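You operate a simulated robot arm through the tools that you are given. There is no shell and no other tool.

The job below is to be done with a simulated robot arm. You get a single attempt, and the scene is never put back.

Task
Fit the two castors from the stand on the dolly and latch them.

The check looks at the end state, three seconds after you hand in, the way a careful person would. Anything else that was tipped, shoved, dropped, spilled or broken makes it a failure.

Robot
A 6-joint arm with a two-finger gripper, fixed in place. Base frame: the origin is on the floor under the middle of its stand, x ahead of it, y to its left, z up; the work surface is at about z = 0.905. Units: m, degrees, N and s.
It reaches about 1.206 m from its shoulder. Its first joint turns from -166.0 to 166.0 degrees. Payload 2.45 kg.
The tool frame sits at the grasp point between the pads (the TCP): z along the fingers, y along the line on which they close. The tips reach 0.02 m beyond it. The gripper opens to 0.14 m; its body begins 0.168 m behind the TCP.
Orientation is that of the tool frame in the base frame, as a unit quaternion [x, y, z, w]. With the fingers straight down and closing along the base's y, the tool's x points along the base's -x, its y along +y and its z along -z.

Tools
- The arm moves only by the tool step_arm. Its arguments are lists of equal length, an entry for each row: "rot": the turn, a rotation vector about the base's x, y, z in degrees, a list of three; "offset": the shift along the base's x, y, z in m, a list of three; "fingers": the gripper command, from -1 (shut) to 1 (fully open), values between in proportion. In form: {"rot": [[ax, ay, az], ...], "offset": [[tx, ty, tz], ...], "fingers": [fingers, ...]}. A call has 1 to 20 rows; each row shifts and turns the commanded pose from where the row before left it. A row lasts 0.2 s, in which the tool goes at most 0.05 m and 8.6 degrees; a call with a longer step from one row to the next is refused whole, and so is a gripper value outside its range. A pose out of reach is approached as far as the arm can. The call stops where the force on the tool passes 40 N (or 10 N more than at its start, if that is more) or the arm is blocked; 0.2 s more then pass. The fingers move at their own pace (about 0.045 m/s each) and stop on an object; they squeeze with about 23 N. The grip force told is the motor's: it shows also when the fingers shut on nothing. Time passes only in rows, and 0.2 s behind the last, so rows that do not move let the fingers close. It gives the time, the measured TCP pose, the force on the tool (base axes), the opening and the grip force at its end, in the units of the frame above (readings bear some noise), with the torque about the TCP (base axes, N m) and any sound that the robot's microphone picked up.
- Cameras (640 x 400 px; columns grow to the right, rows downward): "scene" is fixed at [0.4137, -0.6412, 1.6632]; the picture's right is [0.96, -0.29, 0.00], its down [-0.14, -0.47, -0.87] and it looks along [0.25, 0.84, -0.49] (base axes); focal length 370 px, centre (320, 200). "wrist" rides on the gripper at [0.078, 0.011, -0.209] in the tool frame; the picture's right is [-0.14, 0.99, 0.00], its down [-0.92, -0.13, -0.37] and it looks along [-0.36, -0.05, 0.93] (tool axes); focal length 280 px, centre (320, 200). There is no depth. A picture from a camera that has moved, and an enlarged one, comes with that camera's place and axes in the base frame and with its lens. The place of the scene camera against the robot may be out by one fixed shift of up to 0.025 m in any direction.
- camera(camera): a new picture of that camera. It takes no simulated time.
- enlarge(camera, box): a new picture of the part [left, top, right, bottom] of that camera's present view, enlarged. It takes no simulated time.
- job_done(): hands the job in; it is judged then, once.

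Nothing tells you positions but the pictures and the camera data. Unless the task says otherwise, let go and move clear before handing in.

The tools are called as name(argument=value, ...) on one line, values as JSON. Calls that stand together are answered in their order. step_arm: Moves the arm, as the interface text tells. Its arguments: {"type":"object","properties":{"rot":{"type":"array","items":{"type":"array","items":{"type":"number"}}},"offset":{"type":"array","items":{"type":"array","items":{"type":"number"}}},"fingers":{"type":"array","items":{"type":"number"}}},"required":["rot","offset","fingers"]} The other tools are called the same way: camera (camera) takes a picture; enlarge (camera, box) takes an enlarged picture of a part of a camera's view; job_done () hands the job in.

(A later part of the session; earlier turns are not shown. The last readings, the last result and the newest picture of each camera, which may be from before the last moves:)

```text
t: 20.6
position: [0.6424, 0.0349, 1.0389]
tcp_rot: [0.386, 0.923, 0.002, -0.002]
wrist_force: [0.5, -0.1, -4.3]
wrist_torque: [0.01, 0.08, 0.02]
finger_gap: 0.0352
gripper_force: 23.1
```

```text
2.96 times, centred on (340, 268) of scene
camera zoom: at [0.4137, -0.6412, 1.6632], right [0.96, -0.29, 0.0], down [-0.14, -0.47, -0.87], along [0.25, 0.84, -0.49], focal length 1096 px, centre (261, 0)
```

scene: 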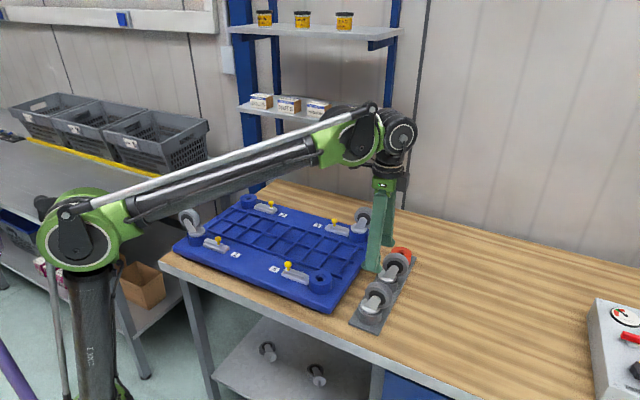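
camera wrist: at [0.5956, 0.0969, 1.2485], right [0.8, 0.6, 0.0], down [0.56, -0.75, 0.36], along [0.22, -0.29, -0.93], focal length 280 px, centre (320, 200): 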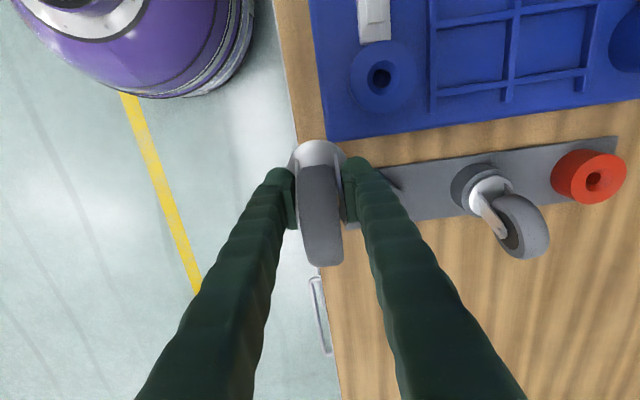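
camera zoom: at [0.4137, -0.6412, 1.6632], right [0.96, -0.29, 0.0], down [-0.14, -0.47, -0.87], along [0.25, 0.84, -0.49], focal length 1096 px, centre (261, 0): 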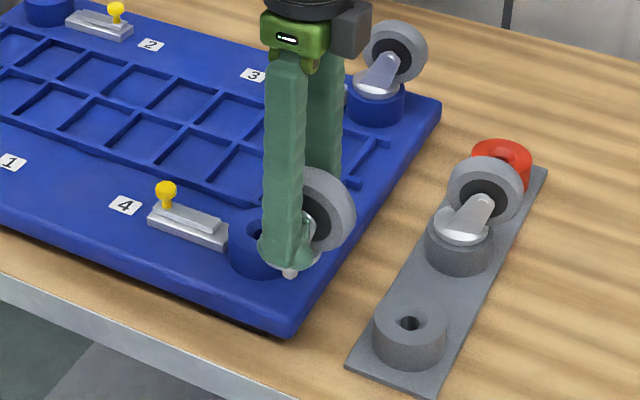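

Socket 4's centre is about (0.639, 0.145). The stem sits about 12 mm behind the TCP along the gripper's x axis, so I'll bring the TCP to about (0.648, 0.1365), still high, and check the alignment.

step_arm(rot=[[0, 0, 0], [0, 0, 0], [0, 0, 0], [0, 0, 0]], offset=[[0.002, 0.03, 0], [0.002, 0.03, 0], [0.0016, 0.0216, 0], [0, 0.02, 0]], fingers=[-1, -1, -1, -1])

camera(camera="wrist")

enlarge(camera="wrist", box=[250, 80, 400, 230])

enlarge(camera="scene", box=[270, 210, 370, 310])

```text
t: 21.6
position: [0.6487, 0.1366, 1.0411]
tcp_rot: [0.385, 0.923, 0.002, -0.003]
wrist_force: [0.4, -1.1, -4.4]
wrist_torque: [0.01, 0.02, 0.0]
finger_gap: 0.0352
gripper_force: 22.6
```

```text
taken
camera wrist: at [0.6013, 0.1983, 1.2492], right [0.8, 0.6, 0.0], down [0.56, -0.75, 0.36], along [0.22, -0.29, -0.93], focal length 280 px, centre (320, 200)
```

wrist: 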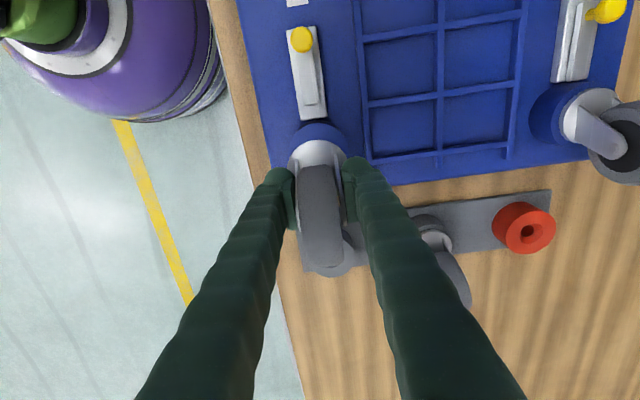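

```text
2.67 times, centred on (325, 155) of wrist
camera zoom: at [0.6013, 0.1983, 1.2492], right [0.8, 0.6, 0.0], down [0.56, -0.75, 0.36], along [0.22, -0.29, -0.93], focal length 748 px, centre (307, 320)
```

zoom: 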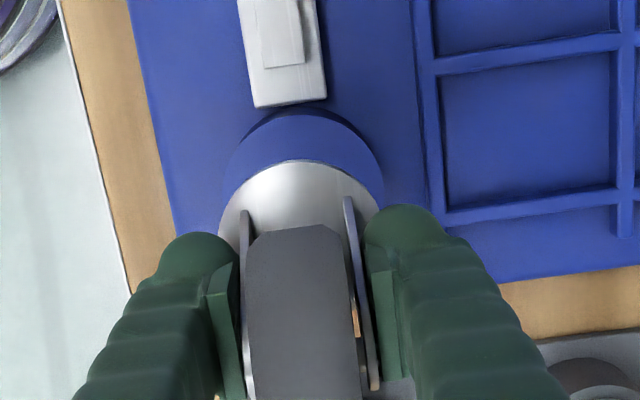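

```text
4.00 times, centred on (320, 260) of scene
camera zoom: at [0.4137, -0.6412, 1.6632], right [0.96, -0.29, 0.0], down [-0.14, -0.47, -0.87], along [0.25, 0.84, -0.49], focal length 1480 px, centre (320, -40)
```

zoom: 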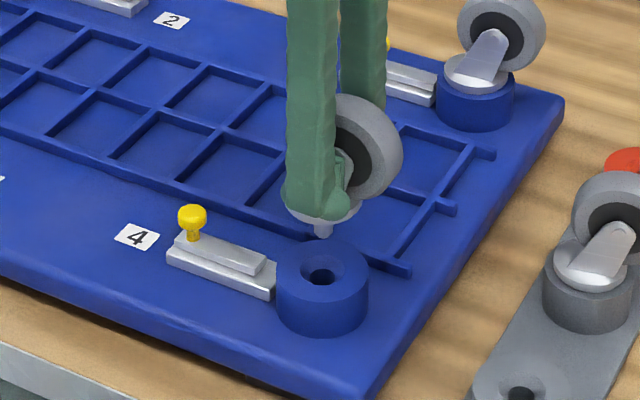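

In the scene view the stem tip is directly above socket 4's hole, and the wrist view agrees to within about 2 mm. I'll lower slowly and let the force limit guard the seating.

step_arm(rot=[[0, 0, 0], [0, 0, 0], [0, 0, 0], [0, 0, 0], [0, 0, 0], [0, 0, 0]], offset=[[0.001, 0, -0.01], [0, 0, -0.01], [0, 0, -0.01], [0, 0, -0.007], [0, 0, -0.005], [0, 0, -0.004]], fingers=[-1, -1, -1, -1, -1, -1])

enlarge(camera="wrist", box=[250, 80, 400, 230])

enlarge(camera="scene", box=[280, 220, 360, 310])

```text
t: 23.0
position: [0.649, 0.1373, 0.9939]
tcp_rot: [0.385, 0.923, 0.002, -0.003]
wrist_force: [-0.9, 0.3, -5.0]
wrist_torque: [-0.03, -0.02, -0.02]
finger_gap: 0.0348
gripper_force: 23.2
```

```text
2.67 times, centred on (325, 155) of wrist
camera zoom: at [0.6022, 0.1988, 1.2031], right [0.8, 0.6, 0.0], down [0.56, -0.75, 0.36], along [0.22, -0.29, -0.93], focal length 748 px, centre (307, 320)
```

zoom: 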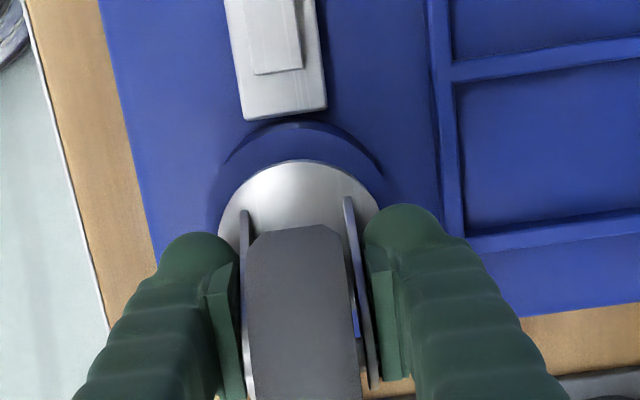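

```text
4.44 times, centred on (320, 265) of scene
camera zoom: at [0.4137, -0.6412, 1.6632], right [0.96, -0.29, 0.0], down [-0.14, -0.47, -0.87], along [0.25, 0.84, -0.49], focal length 1644 px, centre (320, -89)
```

zoom: 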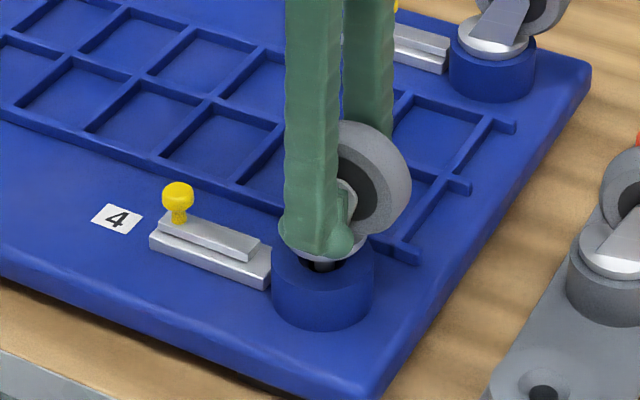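

The stem is inside the hole with no contact load. I'll keep lowering gently until it seats.

step_arm(rot=[[0, 0, 0], [0, 0, 0], [0, 0, 0], [0, 0, 0], [0, 0, 0], [0, 0, 0], [0, 0, 0], [0, 0, 0], [0, 0, 0], [0, 0, 0]], offset=[[0, 0, -0.003], [0, 0, -0.003], [0, 0, -0.003], [0, 0, -0.003], [0, 0, -0.003], [0, 0, -0.002], [0, 0, -0.002], [0, 0, -0.002], [0, 0, -0.002], [0, 0, -0.002]], fingers=[-1, -1, -1, -1, -1, -1, -1, -1, -1, -1])

enlarge(camera="wrist", box=[250, 80, 400, 230])

enlarge(camera="scene", box=[280, 220, 360, 310])

```text
t: 25.1
position: [0.6487, 0.1368, 0.9715]
tcp_rot: [0.386, 0.923, 0.001, -0.002]
wrist_force: [-1.4, 1.9, 9.3]
wrist_torque: [-0.13, 0.2, 0.02]
finger_gap: 0.035
gripper_force: 22.4
stopped in row 10: the force on the tool passed its limit at 46 N (the readings are from after the stop); the commanded pose is now the measured one
```

```text
2.67 times, centred on (325, 155) of wrist
camera zoom: at [0.6018, 0.1986, 1.1807], right [0.8, 0.6, 0.0], down [0.56, -0.75, 0.36], along [0.22, -0.29, -0.93], focal length 748 px, centre (307, 320)
```

zoom: 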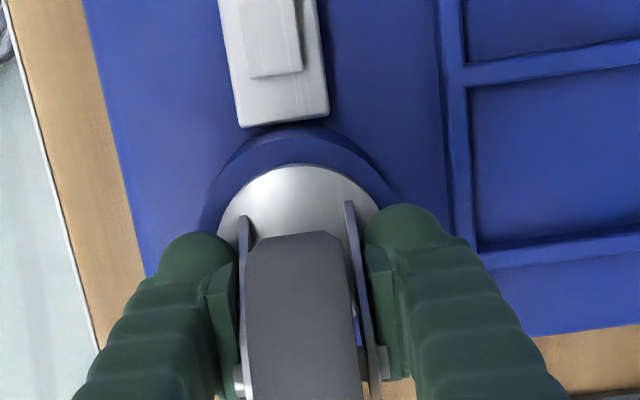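

```text
4.44 times, centred on (320, 265) of scene
camera zoom: at [0.4137, -0.6412, 1.6632], right [0.96, -0.29, 0.0], down [-0.14, -0.47, -0.87], along [0.25, 0.84, -0.49], focal length 1644 px, centre (320, -89)
```

zoom: 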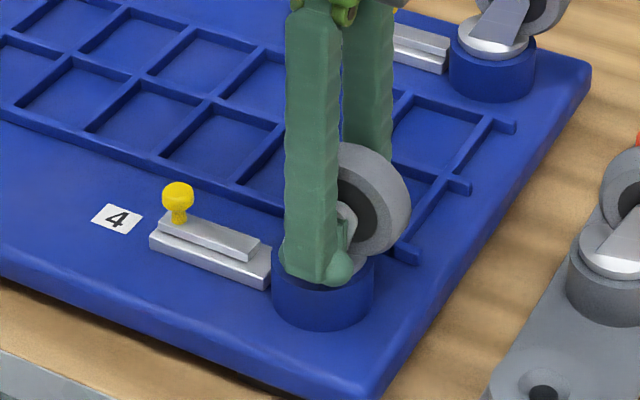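

It stopped on firm contact at z ≈ 0.9715, which looks like the disc resting on the socket. I'll open the fingers, rise clear and inspect the seating.

step_arm(rot=[[0, 0, 0], [0, 0, 0], [0, 0, 0], [0, 0, 0], [0, 0, 0], [0, 0, 0], [0, 0, 0]], offset=[[0, 0, 0.003], [0, 0, 0], [0, 0, 0], [0, 0, 0.02], [0, 0, 0.04], [0, 0, 0.04], [0, 0, 0.03]], fingers=[0.07, 0.07, 0.07, 0.07, 0.07, 0.07, 0.07])

enlarge(camera="scene", box=[280, 200, 380, 310])

camera(camera="wrist")

enlarge(camera="wrist", box=[250, 20, 400, 230])

```text
t: 26.7
position: [0.6491, 0.1366, 1.104]
tcp_rot: [0.385, 0.923, 0.001, -0.002]
wrist_force: [0.1, 0.1, -0.6]
wrist_torque: [0.0, -0.04, 0.01]
finger_gap: 0.075
gripper_force: 0.0
```

```text
3.64 times, centred on (330, 255) of scene
camera zoom: at [0.4137, -0.6412, 1.6632], right [0.96, -0.29, 0.0], down [-0.14, -0.47, -0.87], along [0.25, 0.84, -0.49], focal length 1345 px, centre (284, 0)
```

zoom: 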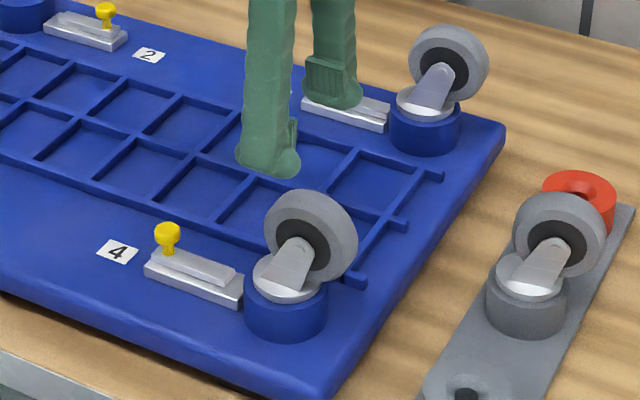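

```text
taken
camera wrist: at [0.6023, 0.198, 1.3134], right [0.8, 0.6, 0.0], down [0.56, -0.75, 0.36], along [0.22, -0.29, -0.93], focal length 280 px, centre (320, 200)
```

wrist: 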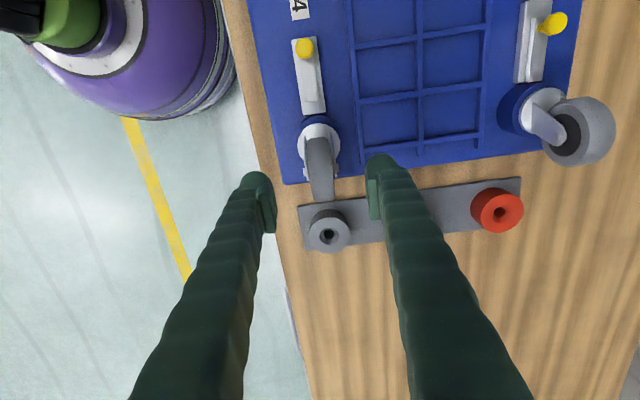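

```text
1.90 times, centred on (325, 125) of wrist
camera zoom: at [0.6023, 0.198, 1.3134], right [0.8, 0.6, 0.0], down [0.56, -0.75, 0.36], along [0.22, -0.29, -0.93], focal length 534 px, centre (310, 343)
```

zoom: 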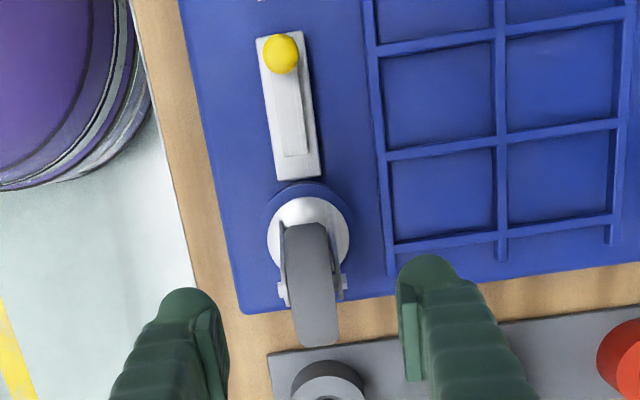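

Castor A stands in socket 4. I'll compare its seating with the fitted castor 3 and get a good view of latch 4.

enlarge(camera="scene", box=[330, 240, 380, 300])

enlarge(camera="scene", box=[260, 250, 350, 310])

enlarge(camera="wrist", box=[270, 10, 370, 110])

enlarge(camera="wrist", box=[490, 0, 620, 130])

enlarge(camera="wrist", box=[270, 110, 370, 250])

```text
6.67 times, centred on (355, 270) of scene
camera zoom: at [0.4137, -0.6412, 1.6632], right [0.96, -0.29, 0.0], down [-0.14, -0.47, -0.87], along [0.25, 0.84, -0.49], focal length 2466 px, centre (87, -267)
```

zoom: 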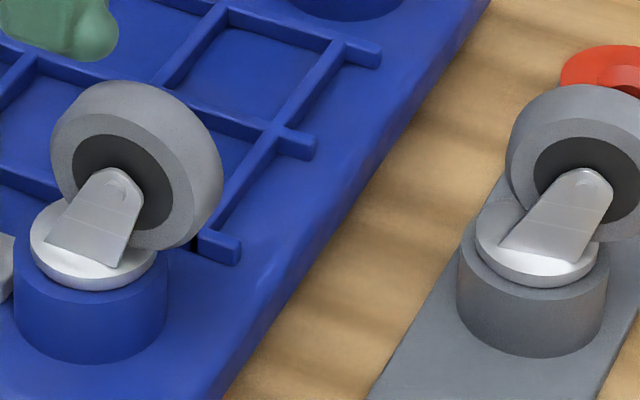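

```text
6.67 times, centred on (305, 280) of scene
camera zoom: at [0.4137, -0.6412, 1.6632], right [0.96, -0.29, 0.0], down [-0.14, -0.47, -0.87], along [0.25, 0.84, -0.49], focal length 2466 px, centre (420, -333)
```

zoom: 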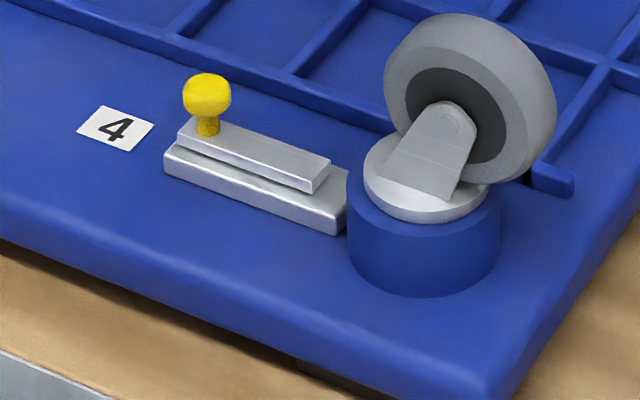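

```text
4.00 times, centred on (320, 60) of wrist
camera zoom: at [0.6023, 0.198, 1.3134], right [0.8, 0.6, 0.0], down [0.56, -0.75, 0.36], along [0.22, -0.29, -0.93], focal length 1122 px, centre (320, 760)
```

zoom: 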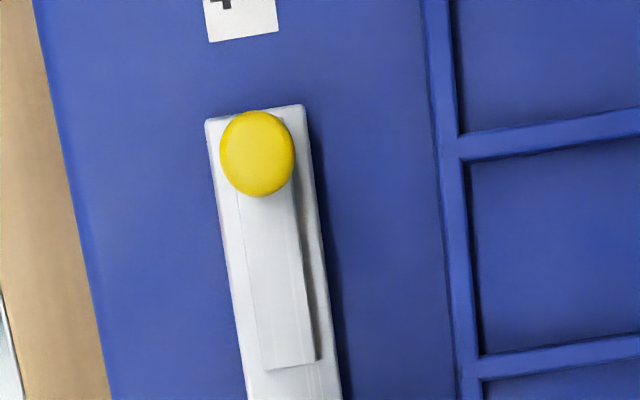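

```text
3.08 times, centred on (555, 65) of wrist
camera zoom: at [0.6023, 0.198, 1.3134], right [0.8, 0.6, 0.0], down [0.56, -0.75, 0.36], along [0.22, -0.29, -0.93], focal length 863 px, centre (-403, 615)
```

zoom: 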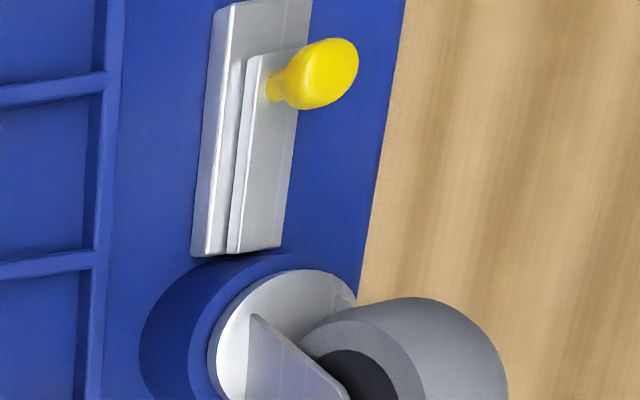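

```text
2.86 times, centred on (320, 180) of wrist
camera zoom: at [0.6023, 0.198, 1.3134], right [0.8, 0.6, 0.0], down [0.56, -0.75, 0.36], along [0.22, -0.29, -0.93], focal length 801 px, centre (320, 257)
```

zoom: 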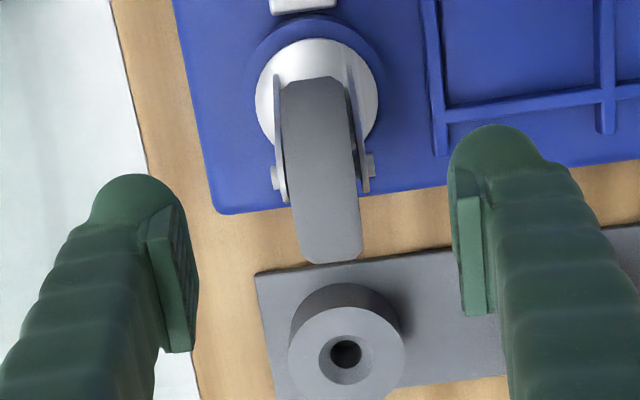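

Castor A sits flush on socket 4, just like castor 3. Next is latch 4: the knob is near (0.56, 0.225), z ≈ 0.95, and must slide toward the socket (direction ≈ (0.7, -0.7)). I'll move over it with fingers closed and measure.

step_arm(rot=[[0, 0, 0], [0, 0, 0], [0, 0, 0], [0, 0, 0]], offset=[[-0.03, 0.03, 0], [-0.03, 0.03, 0], [-0.03, 0.03, 0], [-0.03, 0.03, 0]], fingers=[-1, -1, -1, -1])

camera(camera="wrist")

enlarge(camera="wrist", box=[260, 80, 380, 230])

enlarge(camera="wrist", box=[470, 40, 600, 200])

```text
t: 27.7
position: [0.529, 0.2572, 1.1038]
tcp_rot: [0.385, 0.923, 0.002, -0.002]
wrist_force: [0.8, -0.4, 0.2]
wrist_torque: [-0.01, 0.01, 0.02]
finger_gap: 0.0004
gripper_force: 10.8
```

```text
taken
camera wrist: at [0.483, 0.3187, 1.3126], right [0.8, 0.6, 0.0], down [0.56, -0.75, 0.36], along [0.22, -0.29, -0.93], focal length 280 px, centre (320, 200)
```

wrist: 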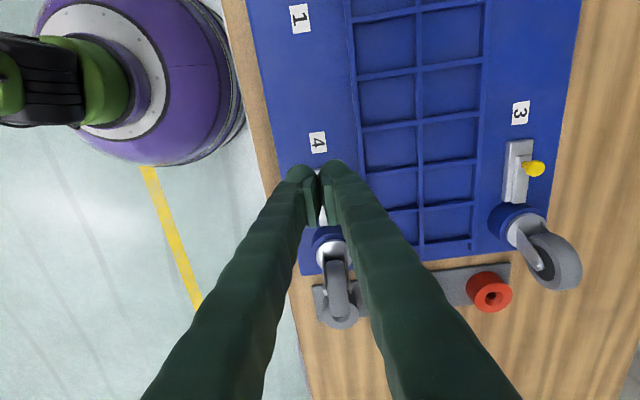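

```text
2.67 times, centred on (320, 155) of wrist
camera zoom: at [0.483, 0.3187, 1.3126], right [0.8, 0.6, 0.0], down [0.56, -0.75, 0.36], along [0.22, -0.29, -0.93], focal length 748 px, centre (320, 320)
```

zoom: 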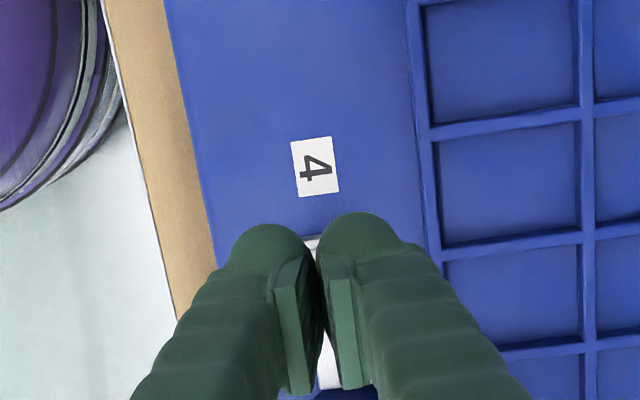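

```text
2.50 times, centred on (535, 120) of wrist
camera zoom: at [0.483, 0.3187, 1.3126], right [0.8, 0.6, 0.0], down [0.56, -0.75, 0.36], along [0.22, -0.29, -0.93], focal length 701 px, centre (-218, 400)
```

zoom: 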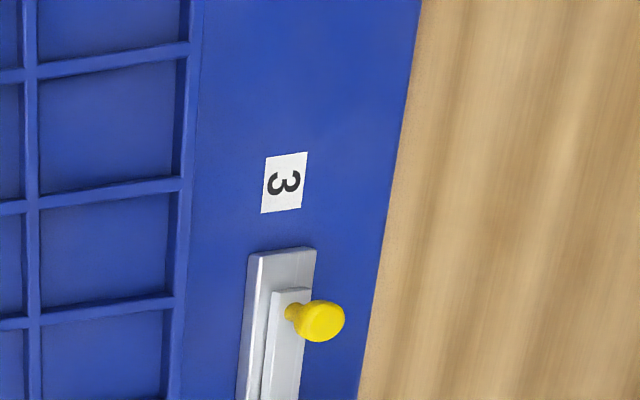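

The closed fingers are on the latch line, about 4.5 cm behind the knob on its far side from the socket. I'll lower to knob height and check clearances.

step_arm(rot=[[0, 0, 0], [0, 0, 0], [0, 0, 0], [0, 0, 0], [0, 0, 0]], offset=[[0, 0, -0.04], [0, 0, -0.04], [0, 0, -0.03], [0, 0, -0.02], [0, 0, -0.014]], fingers=[-1, -1, -1, -1, -1])

enlarge(camera="scene", box=[240, 220, 350, 310])

enlarge(camera="wrist", box=[240, 100, 400, 320])

```text
t: 28.9
position: [0.5295, 0.2567, 0.9602]
tcp_rot: [0.385, 0.923, 0.002, -0.001]
wrist_force: [0.6, 0.3, -0.5]
wrist_torque: [0.0, 0.02, -0.02]
finger_gap: 0.0
gripper_force: 23.9
```

```text
4.44 times, centred on (295, 265) of scene
camera zoom: at [0.4137, -0.6412, 1.6632], right [0.96, -0.29, 0.0], down [-0.14, -0.47, -0.87], along [0.25, 0.84, -0.49], focal length 1644 px, centre (431, -89)
```

zoom: 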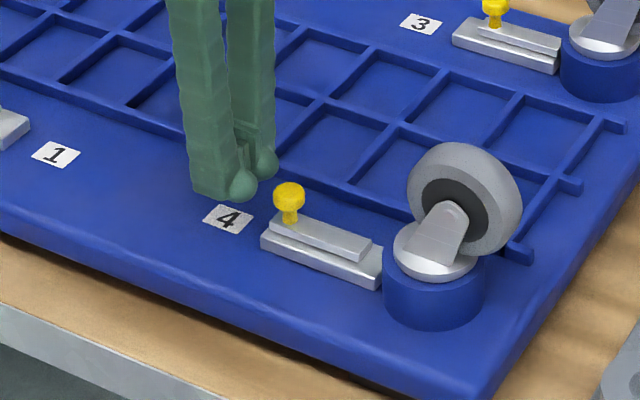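

```text
1.82 times, centred on (320, 210) of wrist
camera zoom: at [0.4831, 0.3187, 1.1686], right [0.8, 0.6, 0.0], down [0.56, -0.75, 0.36], along [0.22, -0.29, -0.93], focal length 510 px, centre (320, 182)
```

zoom: 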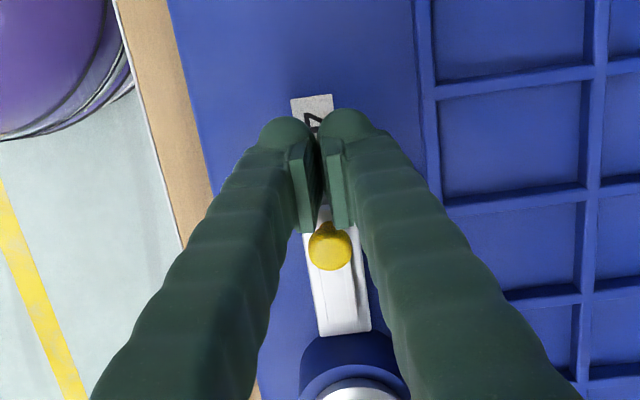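

The knob is right in line with the closed fingers. I'll advance in small steps along the latch direction toward the socket.

step_arm(rot=[[0, 0, 0], [0, 0, 0], [0, 0, 0], [0, 0, 0]], offset=[[0.0028, -0.0028, -0.002], [0.0028, -0.0028, 0], [0.0021, -0.0021, 0], [0.0021, -0.0021, 0]], fingers=[-1, -1, -1, -1])

enlarge(camera="scene", box=[260, 230, 330, 300])

enlarge(camera="wrist", box=[270, 150, 390, 300])

```text
t: 29.9
position: [0.5387, 0.2468, 0.9576]
tcp_rot: [0.385, 0.923, 0.001, -0.003]
wrist_force: [0.3, 0.1, -0.2]
wrist_torque: [0.03, 0.01, -0.02]
finger_gap: 0.0
gripper_force: 22.9
```

```text
5.71 times, centred on (295, 265) of scene
camera zoom: at [0.4137, -0.6412, 1.6632], right [0.96, -0.29, 0.0], down [-0.14, -0.47, -0.87], along [0.25, 0.84, -0.49], focal length 2114 px, centre (463, -171)
```

zoom: 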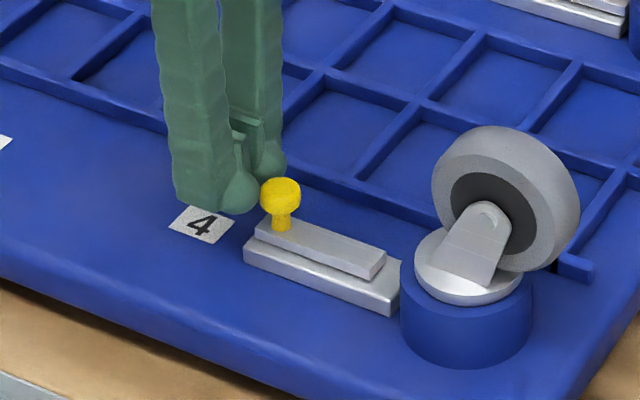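

```text
2.67 times, centred on (330, 225) of wrist
camera zoom: at [0.4917, 0.3088, 1.1671], right [0.8, 0.6, 0.0], down [0.56, -0.75, 0.36], along [0.22, -0.29, -0.93], focal length 748 px, centre (293, 133)
```

zoom: 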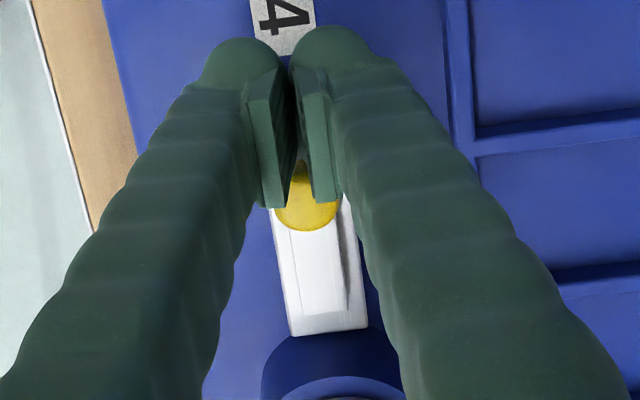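

step_arm(rot=[[0, 0, 0], [0, 0, 0], [0, 0, 0], [0, 0, 0]], offset=[[0.0014, -0.0014, 0], [0.0014, -0.0014, 0], [0.0014, -0.0014, 0], [0.0014, -0.0014, 0]], fingers=[-1, -1, -1, -1])

enlarge(camera="scene", box=[260, 230, 330, 300])

```text
t: 30.9
position: [0.544, 0.2407, 0.9578]
tcp_rot: [0.384, 0.923, 0.001, -0.003]
wrist_force: [-1.7, 0.1, 1.1]
wrist_torque: [-0.01, 0.01, -0.01]
finger_gap: 0.0
gripper_force: 23.1
```

```text
5.71 times, centred on (295, 265) of scene
camera zoom: at [0.4137, -0.6412, 1.6632], right [0.96, -0.29, 0.0], down [-0.14, -0.47, -0.87], along [0.25, 0.84, -0.49], focal length 2114 px, centre (463, -171)
```

zoom: 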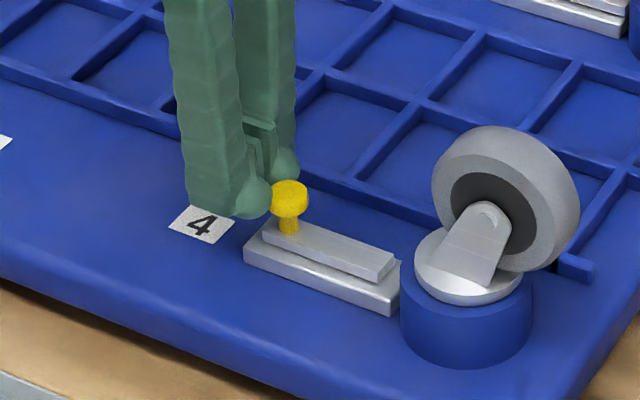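

The slider is moving freely with only a couple of newtons of load. Continuing in small steps.

step_arm(rot=[[0, 0, 0], [0, 0, 0], [0, 0, 0], [0, 0, 0]], offset=[[0.0014, -0.0014, 0], [0.0014, -0.0014, 0], [0.0014, -0.0014, 0], [0.0014, -0.0014, 0]], fingers=[-1, -1, -1, -1])

enlarge(camera="scene", box=[260, 230, 330, 300])

enlarge(camera="scene", box=[310, 195, 380, 255])

```text
t: 31.9
position: [0.55, 0.2355, 0.9576]
tcp_rot: [0.385, 0.923, 0.002, -0.002]
wrist_force: [-0.7, -0.3, 0.8]
wrist_torque: [0.03, -0.01, -0.01]
finger_gap: 0.0
gripper_force: 23.3
```

```text
5.71 times, centred on (295, 265) of scene
camera zoom: at [0.4137, -0.6412, 1.6632], right [0.96, -0.29, 0.0], down [-0.14, -0.47, -0.87], along [0.25, 0.84, -0.49], focal length 2114 px, centre (463, -171)
```

zoom: 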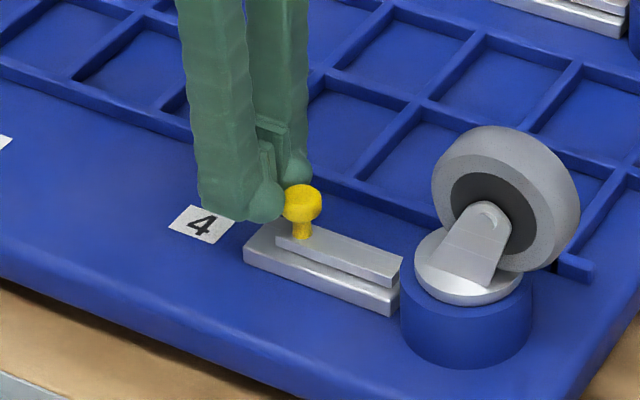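

```text
6.67 times, centred on (345, 225) of scene
camera zoom: at [0.4137, -0.6412, 1.6632], right [0.96, -0.29, 0.0], down [-0.14, -0.47, -0.87], along [0.25, 0.84, -0.49], focal length 2466 px, centre (153, 33)
```

zoom: 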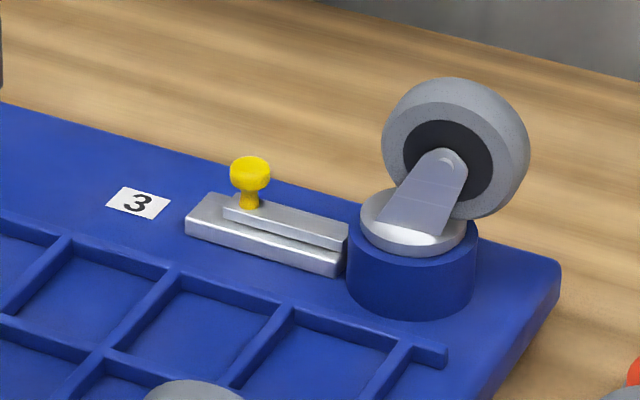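

The slider is nearly flush like latch 3, with perhaps 2–3 mm left. I'll nudge on while watching the force.

step_arm(rot=[[0, 0, 0], [0, 0, 0]], offset=[[0.001, -0.001, 0], [0.0008, -0.0008, 0]], fingers=[-1, -1])

enlarge(camera="scene", box=[270, 240, 340, 300])

```text
t: 32.5
position: [0.5527, 0.2339, 0.958]
tcp_rot: [0.384, 0.923, 0.002, -0.002]
wrist_force: [0.1, 0.2, 0.0]
wrist_torque: [-0.01, -0.02, 0.02]
finger_gap: 0.0
gripper_force: 23.2
```

```text
6.67 times, centred on (305, 270) of scene
camera zoom: at [0.4137, -0.6412, 1.6632], right [0.96, -0.29, 0.0], down [-0.14, -0.47, -0.87], along [0.25, 0.84, -0.49], focal length 2466 px, centre (420, -267)
```

zoom: 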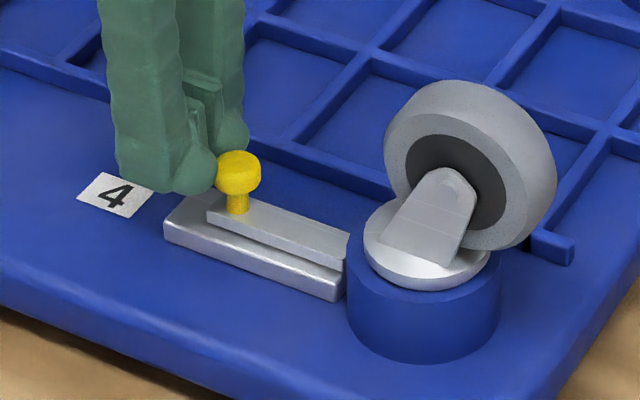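

step_arm(rot=[[0, 0, 0], [0, 0, 0], [0, 0, 0]], offset=[[0.0007, -0.0007, 0], [0.0007, -0.0007, 0], [0, 0, 0]], fingers=[-1, -1, -1])

enlarge(camera="scene", box=[270, 240, 340, 300])

```text
t: 33.3
position: [0.5534, 0.2322, 0.9585]
tcp_rot: [0.384, 0.924, 0.002, -0.002]
wrist_force: [-8.7, 4.8, -1.6]
wrist_torque: [0.09, 0.09, -0.11]
finger_gap: 0.0
gripper_force: 23.4
```

```text
6.67 times, centred on (305, 270) of scene
camera zoom: at [0.4137, -0.6412, 1.6632], right [0.96, -0.29, 0.0], down [-0.14, -0.47, -0.87], along [0.25, 0.84, -0.49], focal length 2466 px, centre (420, -267)
```

zoom: 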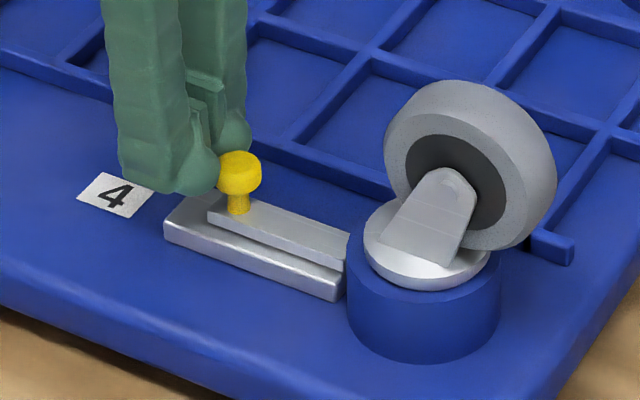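

Force rose to about 10 N at the end stop, the slider is flush like latch 3, and the dolly hasn't moved. Latch 4 is done. I'll back off, rise and go over castor B, turning about +17° to match its wheel direction.

step_arm(rot=[[0, 0, 0], [0, 0, 0], [0, 0, 0], [0, 0, 0], [0, 0, 0], [0, 0, 0]], offset=[[-0.007, 0.007, 0], [-0.01, 0.01, 0.0], [-0.005, 0.005, 0.02], [0, 0, 0.045], [0, 0, 0.045], [0, 0, 0.045]], fingers=[-1, -1, -1, -1, -1, -1])

enlarge(camera="scene", box=[260, 230, 350, 310])

camera(camera="scene")

```text
t: 34.7
position: [0.5315, 0.2551, 1.1135]
tcp_rot: [0.385, 0.923, 0.002, -0.002]
wrist_force: [-0.1, 0.4, 0.1]
wrist_torque: [0.02, 0.01, -0.01]
finger_gap: 0.0
gripper_force: 23.2
```

```text
5.00 times, centred on (305, 270) of scene
camera zoom: at [0.4137, -0.6412, 1.6632], right [0.96, -0.29, 0.0], down [-0.14, -0.47, -0.87], along [0.25, 0.84, -0.49], focal length 1850 px, centre (395, -150)
```

zoom: 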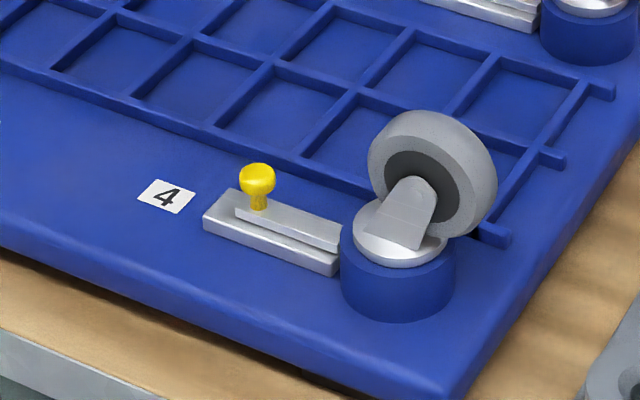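

```text
taken
```

scene: 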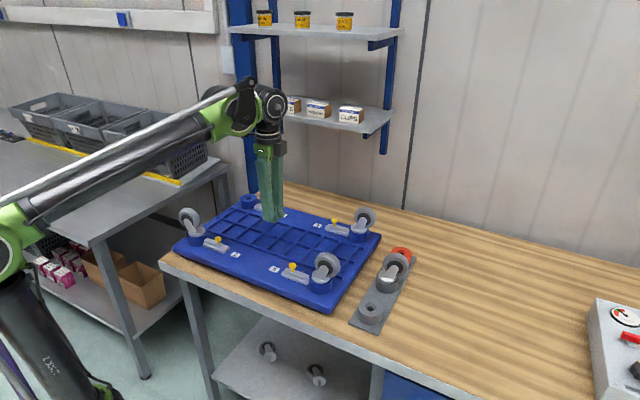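

step_arm(rot=[[0, 0, 2.2], [0, 0, 2.2], [0, 0, 2.2], [0, 0, 2.2], [0, 0, 2.2], [0, 0, 2.1], [0, 0, 2.1], [0, 0, 2.1]], offset=[[0.041, -0.0166, 0], [0.041, -0.0166, 0], [0.041, -0.0166, 0], [0.041, -0.0166, 0], [0.041, -0.0167, 0], [0.041, -0.0167, 0], [0.041, -0.0167, 0], [0.041, -0.0167, 0]], fingers=[-1, -1, -1, 0.1, 0.1, 0.1, 0.1, 0.1])

camera(camera="wrist")

enlarge(camera="wrist", box=[270, 100, 380, 220])

```text
t: 36.5
position: [0.8594, 0.1223, 1.1139]
tcp_rot: [0.241, 0.97, 0.002, -0.002]
wrist_force: [-0.1, -0.4, -0.2]
wrist_torque: [-0.02, -0.13, -0.01]
finger_gap: 0.077
gripper_force: 0.0
```

```text
taken
camera wrist: at [0.7958, 0.1671, 1.3233], right [0.59, 0.81, 0.0], down [0.76, -0.55, 0.36], along [0.3, -0.21, -0.93], focal length 280 px, centre (320, 200)
```

wrist: 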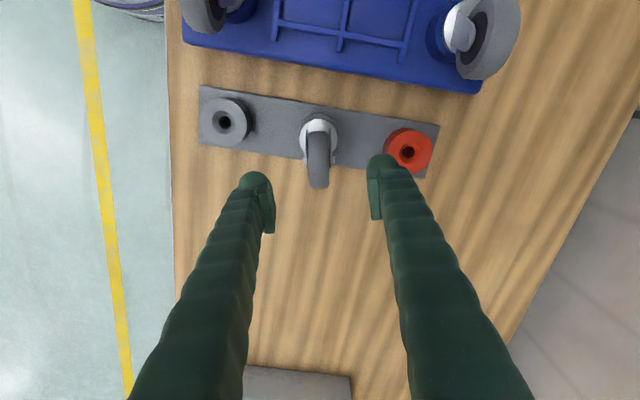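

```text
3.33 times, centred on (325, 160) of wrist
camera zoom: at [0.7958, 0.1671, 1.3233], right [0.59, 0.81, 0.0], down [0.76, -0.55, 0.36], along [0.3, -0.21, -0.93], focal length 935 px, centre (303, 333)
```

zoom: 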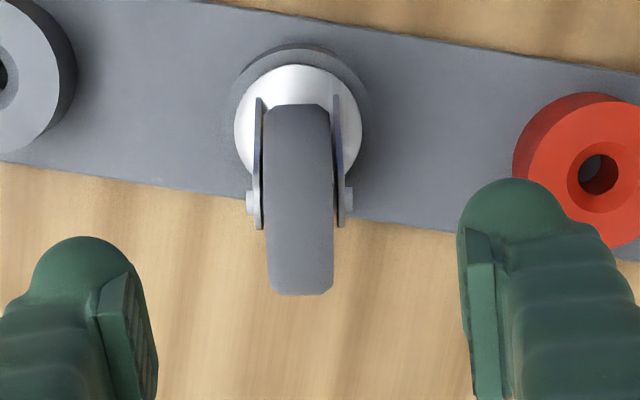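

Castor B's fork needs about 5° more turn clockwise. I'll rotate, re-centre, and descend partway to check.

step_arm(rot=[[0, 0, -5.3], [0, 0, 0], [0, 0, 0], [0, 0, 0], [0, 0, 0]], offset=[[-0.002, -0.001, 0], [0, 0, -0.04], [0, 0, -0.04], [0, 0, -0.03], [0, 0, -0.02]], fingers=[0.1, 0.1, 0.1, 0.1, 0.1])

enlarge(camera="wrist", box=[260, 120, 400, 240])

enlarge(camera="scene", box=[350, 210, 430, 310])

```text
t: 37.7
position: [0.8573, 0.1194, 0.9831]
tcp_rot: [0.286, 0.958, 0.002, -0.003]
wrist_force: [-0.3, -0.4, 0.2]
wrist_torque: [0.0, 0.0, -0.02]
finger_gap: 0.0773
gripper_force: 0.1
```

```text
3.33 times, centred on (330, 180) of wrist
camera zoom: at [0.7981, 0.1711, 1.1921], right [0.66, 0.75, 0.0], down [0.7, -0.61, 0.36], along [0.27, -0.24, -0.93], focal length 935 px, centre (287, 267)
```

zoom: 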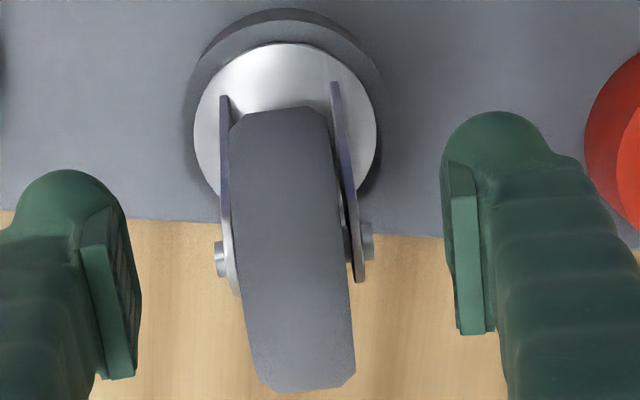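

```text
4.00 times, centred on (390, 260) of scene
camera zoom: at [0.4137, -0.6412, 1.6632], right [0.96, -0.29, 0.0], down [-0.14, -0.47, -0.87], along [0.25, 0.84, -0.49], focal length 1480 px, centre (40, -40)
```

zoom: 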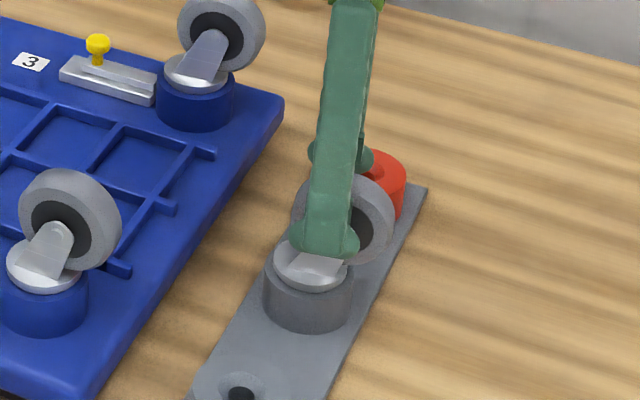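

The alignment is good, with the bolt line square to the fingers. I'll descend to the grip height that worked for castor A and close.

step_arm(rot=[[0, 0, 0], [0, 0, 0], [0, 0, 0], [0, 0, 0], [0, 0, 0], [0, 0, 0], [0, 0, 0], [0, 0, 0], [0, 0, 0]], offset=[[0.0015, -0.001, -0.02], [0, 0, -0.015], [0, 0, -0.007], [0, 0, 0], [0, 0, 0], [0, 0, 0], [0, 0, 0], [0, 0, 0], [0, 0, 0]], fingers=[0.1, 0.1, 0.1, 0.1, -1, -1, -1, -1, -1])

enlarge(camera="wrist", box=[260, 120, 400, 260])

enlarge(camera="scene", box=[350, 230, 430, 310])

```text
t: 39.7
position: [0.8583, 0.1196, 0.9407]
tcp_rot: [0.287, 0.958, 0.001, -0.001]
wrist_force: [0.8, 1.8, 0.6]
wrist_torque: [0.0, -0.04, 0.05]
finger_gap: 0.035
gripper_force: 23.1
```

```text
2.86 times, centred on (330, 190) of wrist
camera zoom: at [0.7998, 0.1701, 1.1503], right [0.66, 0.75, 0.0], down [0.7, -0.61, 0.36], along [0.27, -0.24, -0.93], focal length 801 px, centre (291, 229)
```

zoom: 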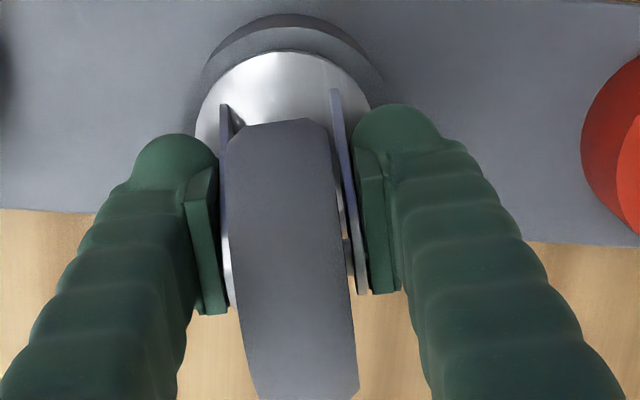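

```text
5.00 times, centred on (390, 270) of scene
camera zoom: at [0.4137, -0.6412, 1.6632], right [0.96, -0.29, 0.0], down [-0.14, -0.47, -0.87], along [0.25, 0.84, -0.49], focal length 1850 px, centre (-30, -150)
```

zoom: 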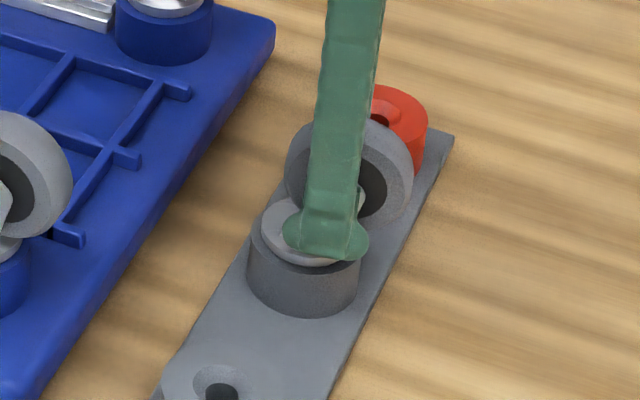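

Castor B is gripped cleanly on its fork legs. Lifting straight up.

step_arm(rot=[[0, 0, 0], [0, 0, 0], [0, 0, 0], [0, 0, 0], [0, 0, 0], [0, 0, 0], [0, 0, 0]], offset=[[0, 0, 0.005], [0, 0, 0.01], [0, 0, 0.01], [0, 0, 0.015], [0, 0, 0.03], [0, 0, 0.04], [0, 0, 0.04]], fingers=[-1, -1, -1, -1, -1, -1, -1])

camera(camera="scene")

camera(camera="wrist")

```text
t: 41.3
position: [0.8594, 0.12, 1.0917]
tcp_rot: [0.286, 0.958, 0.002, -0.002]
wrist_force: [0.2, -0.9, -4.3]
wrist_torque: [0.01, -0.02, 0.01]
finger_gap: 0.0352
gripper_force: 23.1
```

```text
taken
```

scene: 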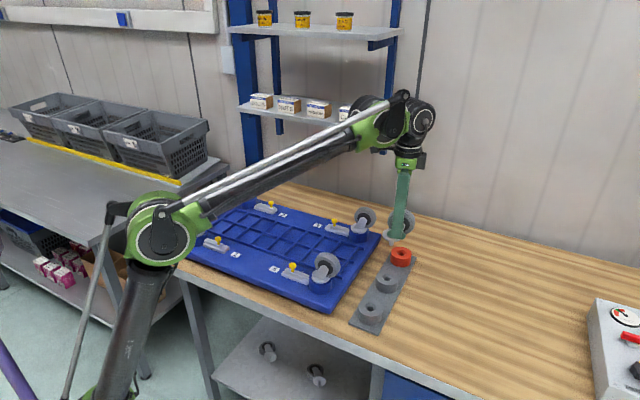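

```text
taken
camera wrist: at [0.8009, 0.1713, 1.3012], right [0.66, 0.75, 0.0], down [0.7, -0.61, 0.36], along [0.27, -0.24, -0.93], focal length 280 px, centre (320, 200)
```

wrist: 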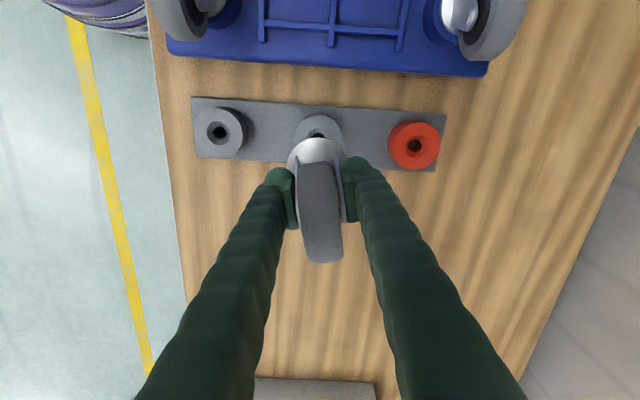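

Castor B is out of the stand. Socket 2 is near (0.50, 0.68), so I'll raise the castor, carry it across the middle of the dolly well above castor 3, and stop short of socket 2 to view the hole.

step_arm(rot=[[0, 0, 0], [0, 0, 0], [0, 0, 0], [0, 0, 0], [0, 0, 0], [0, 0, 0], [0, 0, 0], [0, 0, 0], [0, 0, 0]], offset=[[0, 0, 0.035], [0, 0, 0.035], [-0.0285, 0.03, 0], [-0.0285, 0.03, 0], [-0.0285, 0.03, 0], [-0.0285, 0.03, 0], [-0.0285, 0.03, 0], [-0.0285, 0.03, 0], [-0.0285, 0.03, 0]], fingers=[-1, -1, -1, -1, -1, -1, -1, -1, -1])

camera(camera="scene")

camera(camera="wrist")

```text
t: 43.3
position: [0.6581, 0.3282, 1.1608]
tcp_rot: [0.287, 0.958, 0.002, -0.002]
wrist_force: [0.6, 0.2, -5.0]
wrist_torque: [0.02, 0.05, 0.02]
finger_gap: 0.0354
gripper_force: 22.9
```

```text
taken
```

scene: 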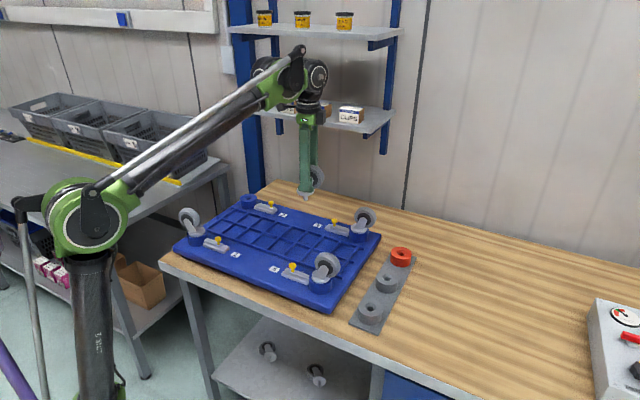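

```text
taken
camera wrist: at [0.6005, 0.3808, 1.3702], right [0.66, 0.75, 0.0], down [0.7, -0.61, 0.36], along [0.27, -0.24, -0.93], focal length 280 px, centre (320, 200)
```

wrist: 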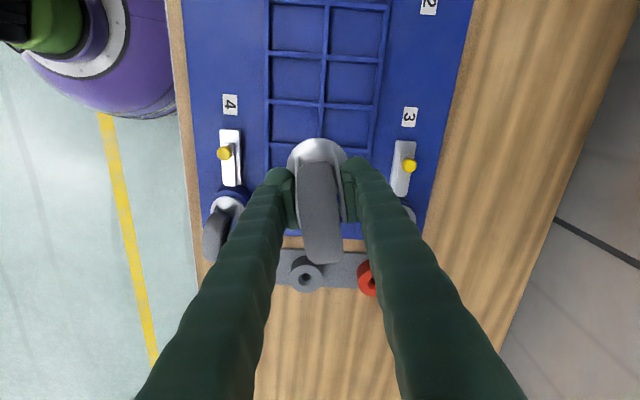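

Clear so far. Continuing toward a viewing position just short of socket 2.

step_arm(rot=[[0, 0, 0], [0, 0, 0], [0, 0, 0], [0, 0, 0], [0, 0, 0], [0, 0, 0]], offset=[[-0.0107, 0.0414, 0], [-0.0107, 0.0414, 0], [-0.0107, 0.0414, 0], [-0.0107, 0.0414, 0], [-0.0107, 0.0414, 0], [-0.0107, 0.0414, 0]], fingers=[-1, -1, -1, -1, -1, -1])

camera(camera="scene")

camera(camera="wrist")

```text
t: 44.7
position: [0.5968, 0.5779, 1.1622]
tcp_rot: [0.285, 0.959, 0.002, -0.003]
wrist_force: [0.3, -0.7, -4.8]
wrist_torque: [0.14, -0.02, 0.0]
finger_gap: 0.035
gripper_force: 23.0
```

```text
taken
```

scene: 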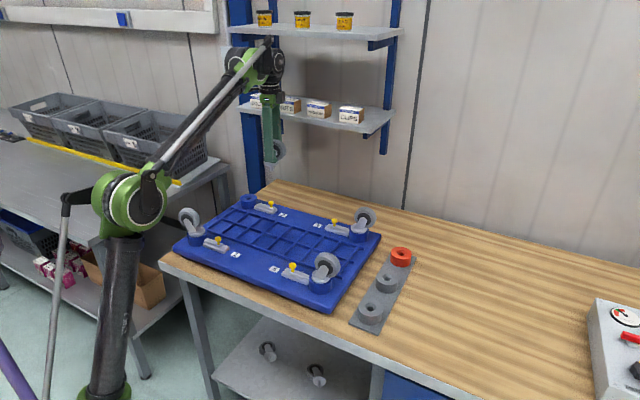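

```text
taken
camera wrist: at [0.5373, 0.6286, 1.3702], right [0.66, 0.75, 0.0], down [0.7, -0.61, 0.36], along [0.27, -0.24, -0.93], focal length 280 px, centre (320, 200)
```

wrist: 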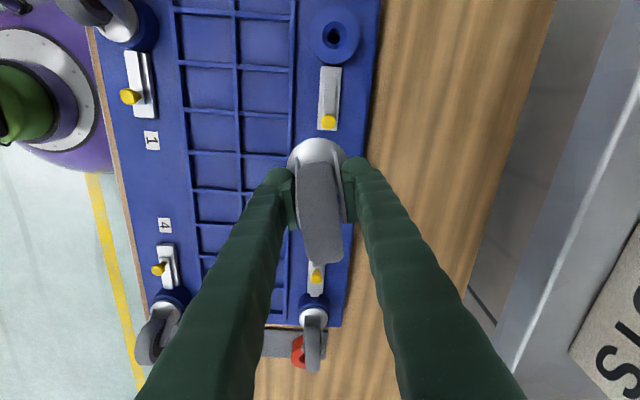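

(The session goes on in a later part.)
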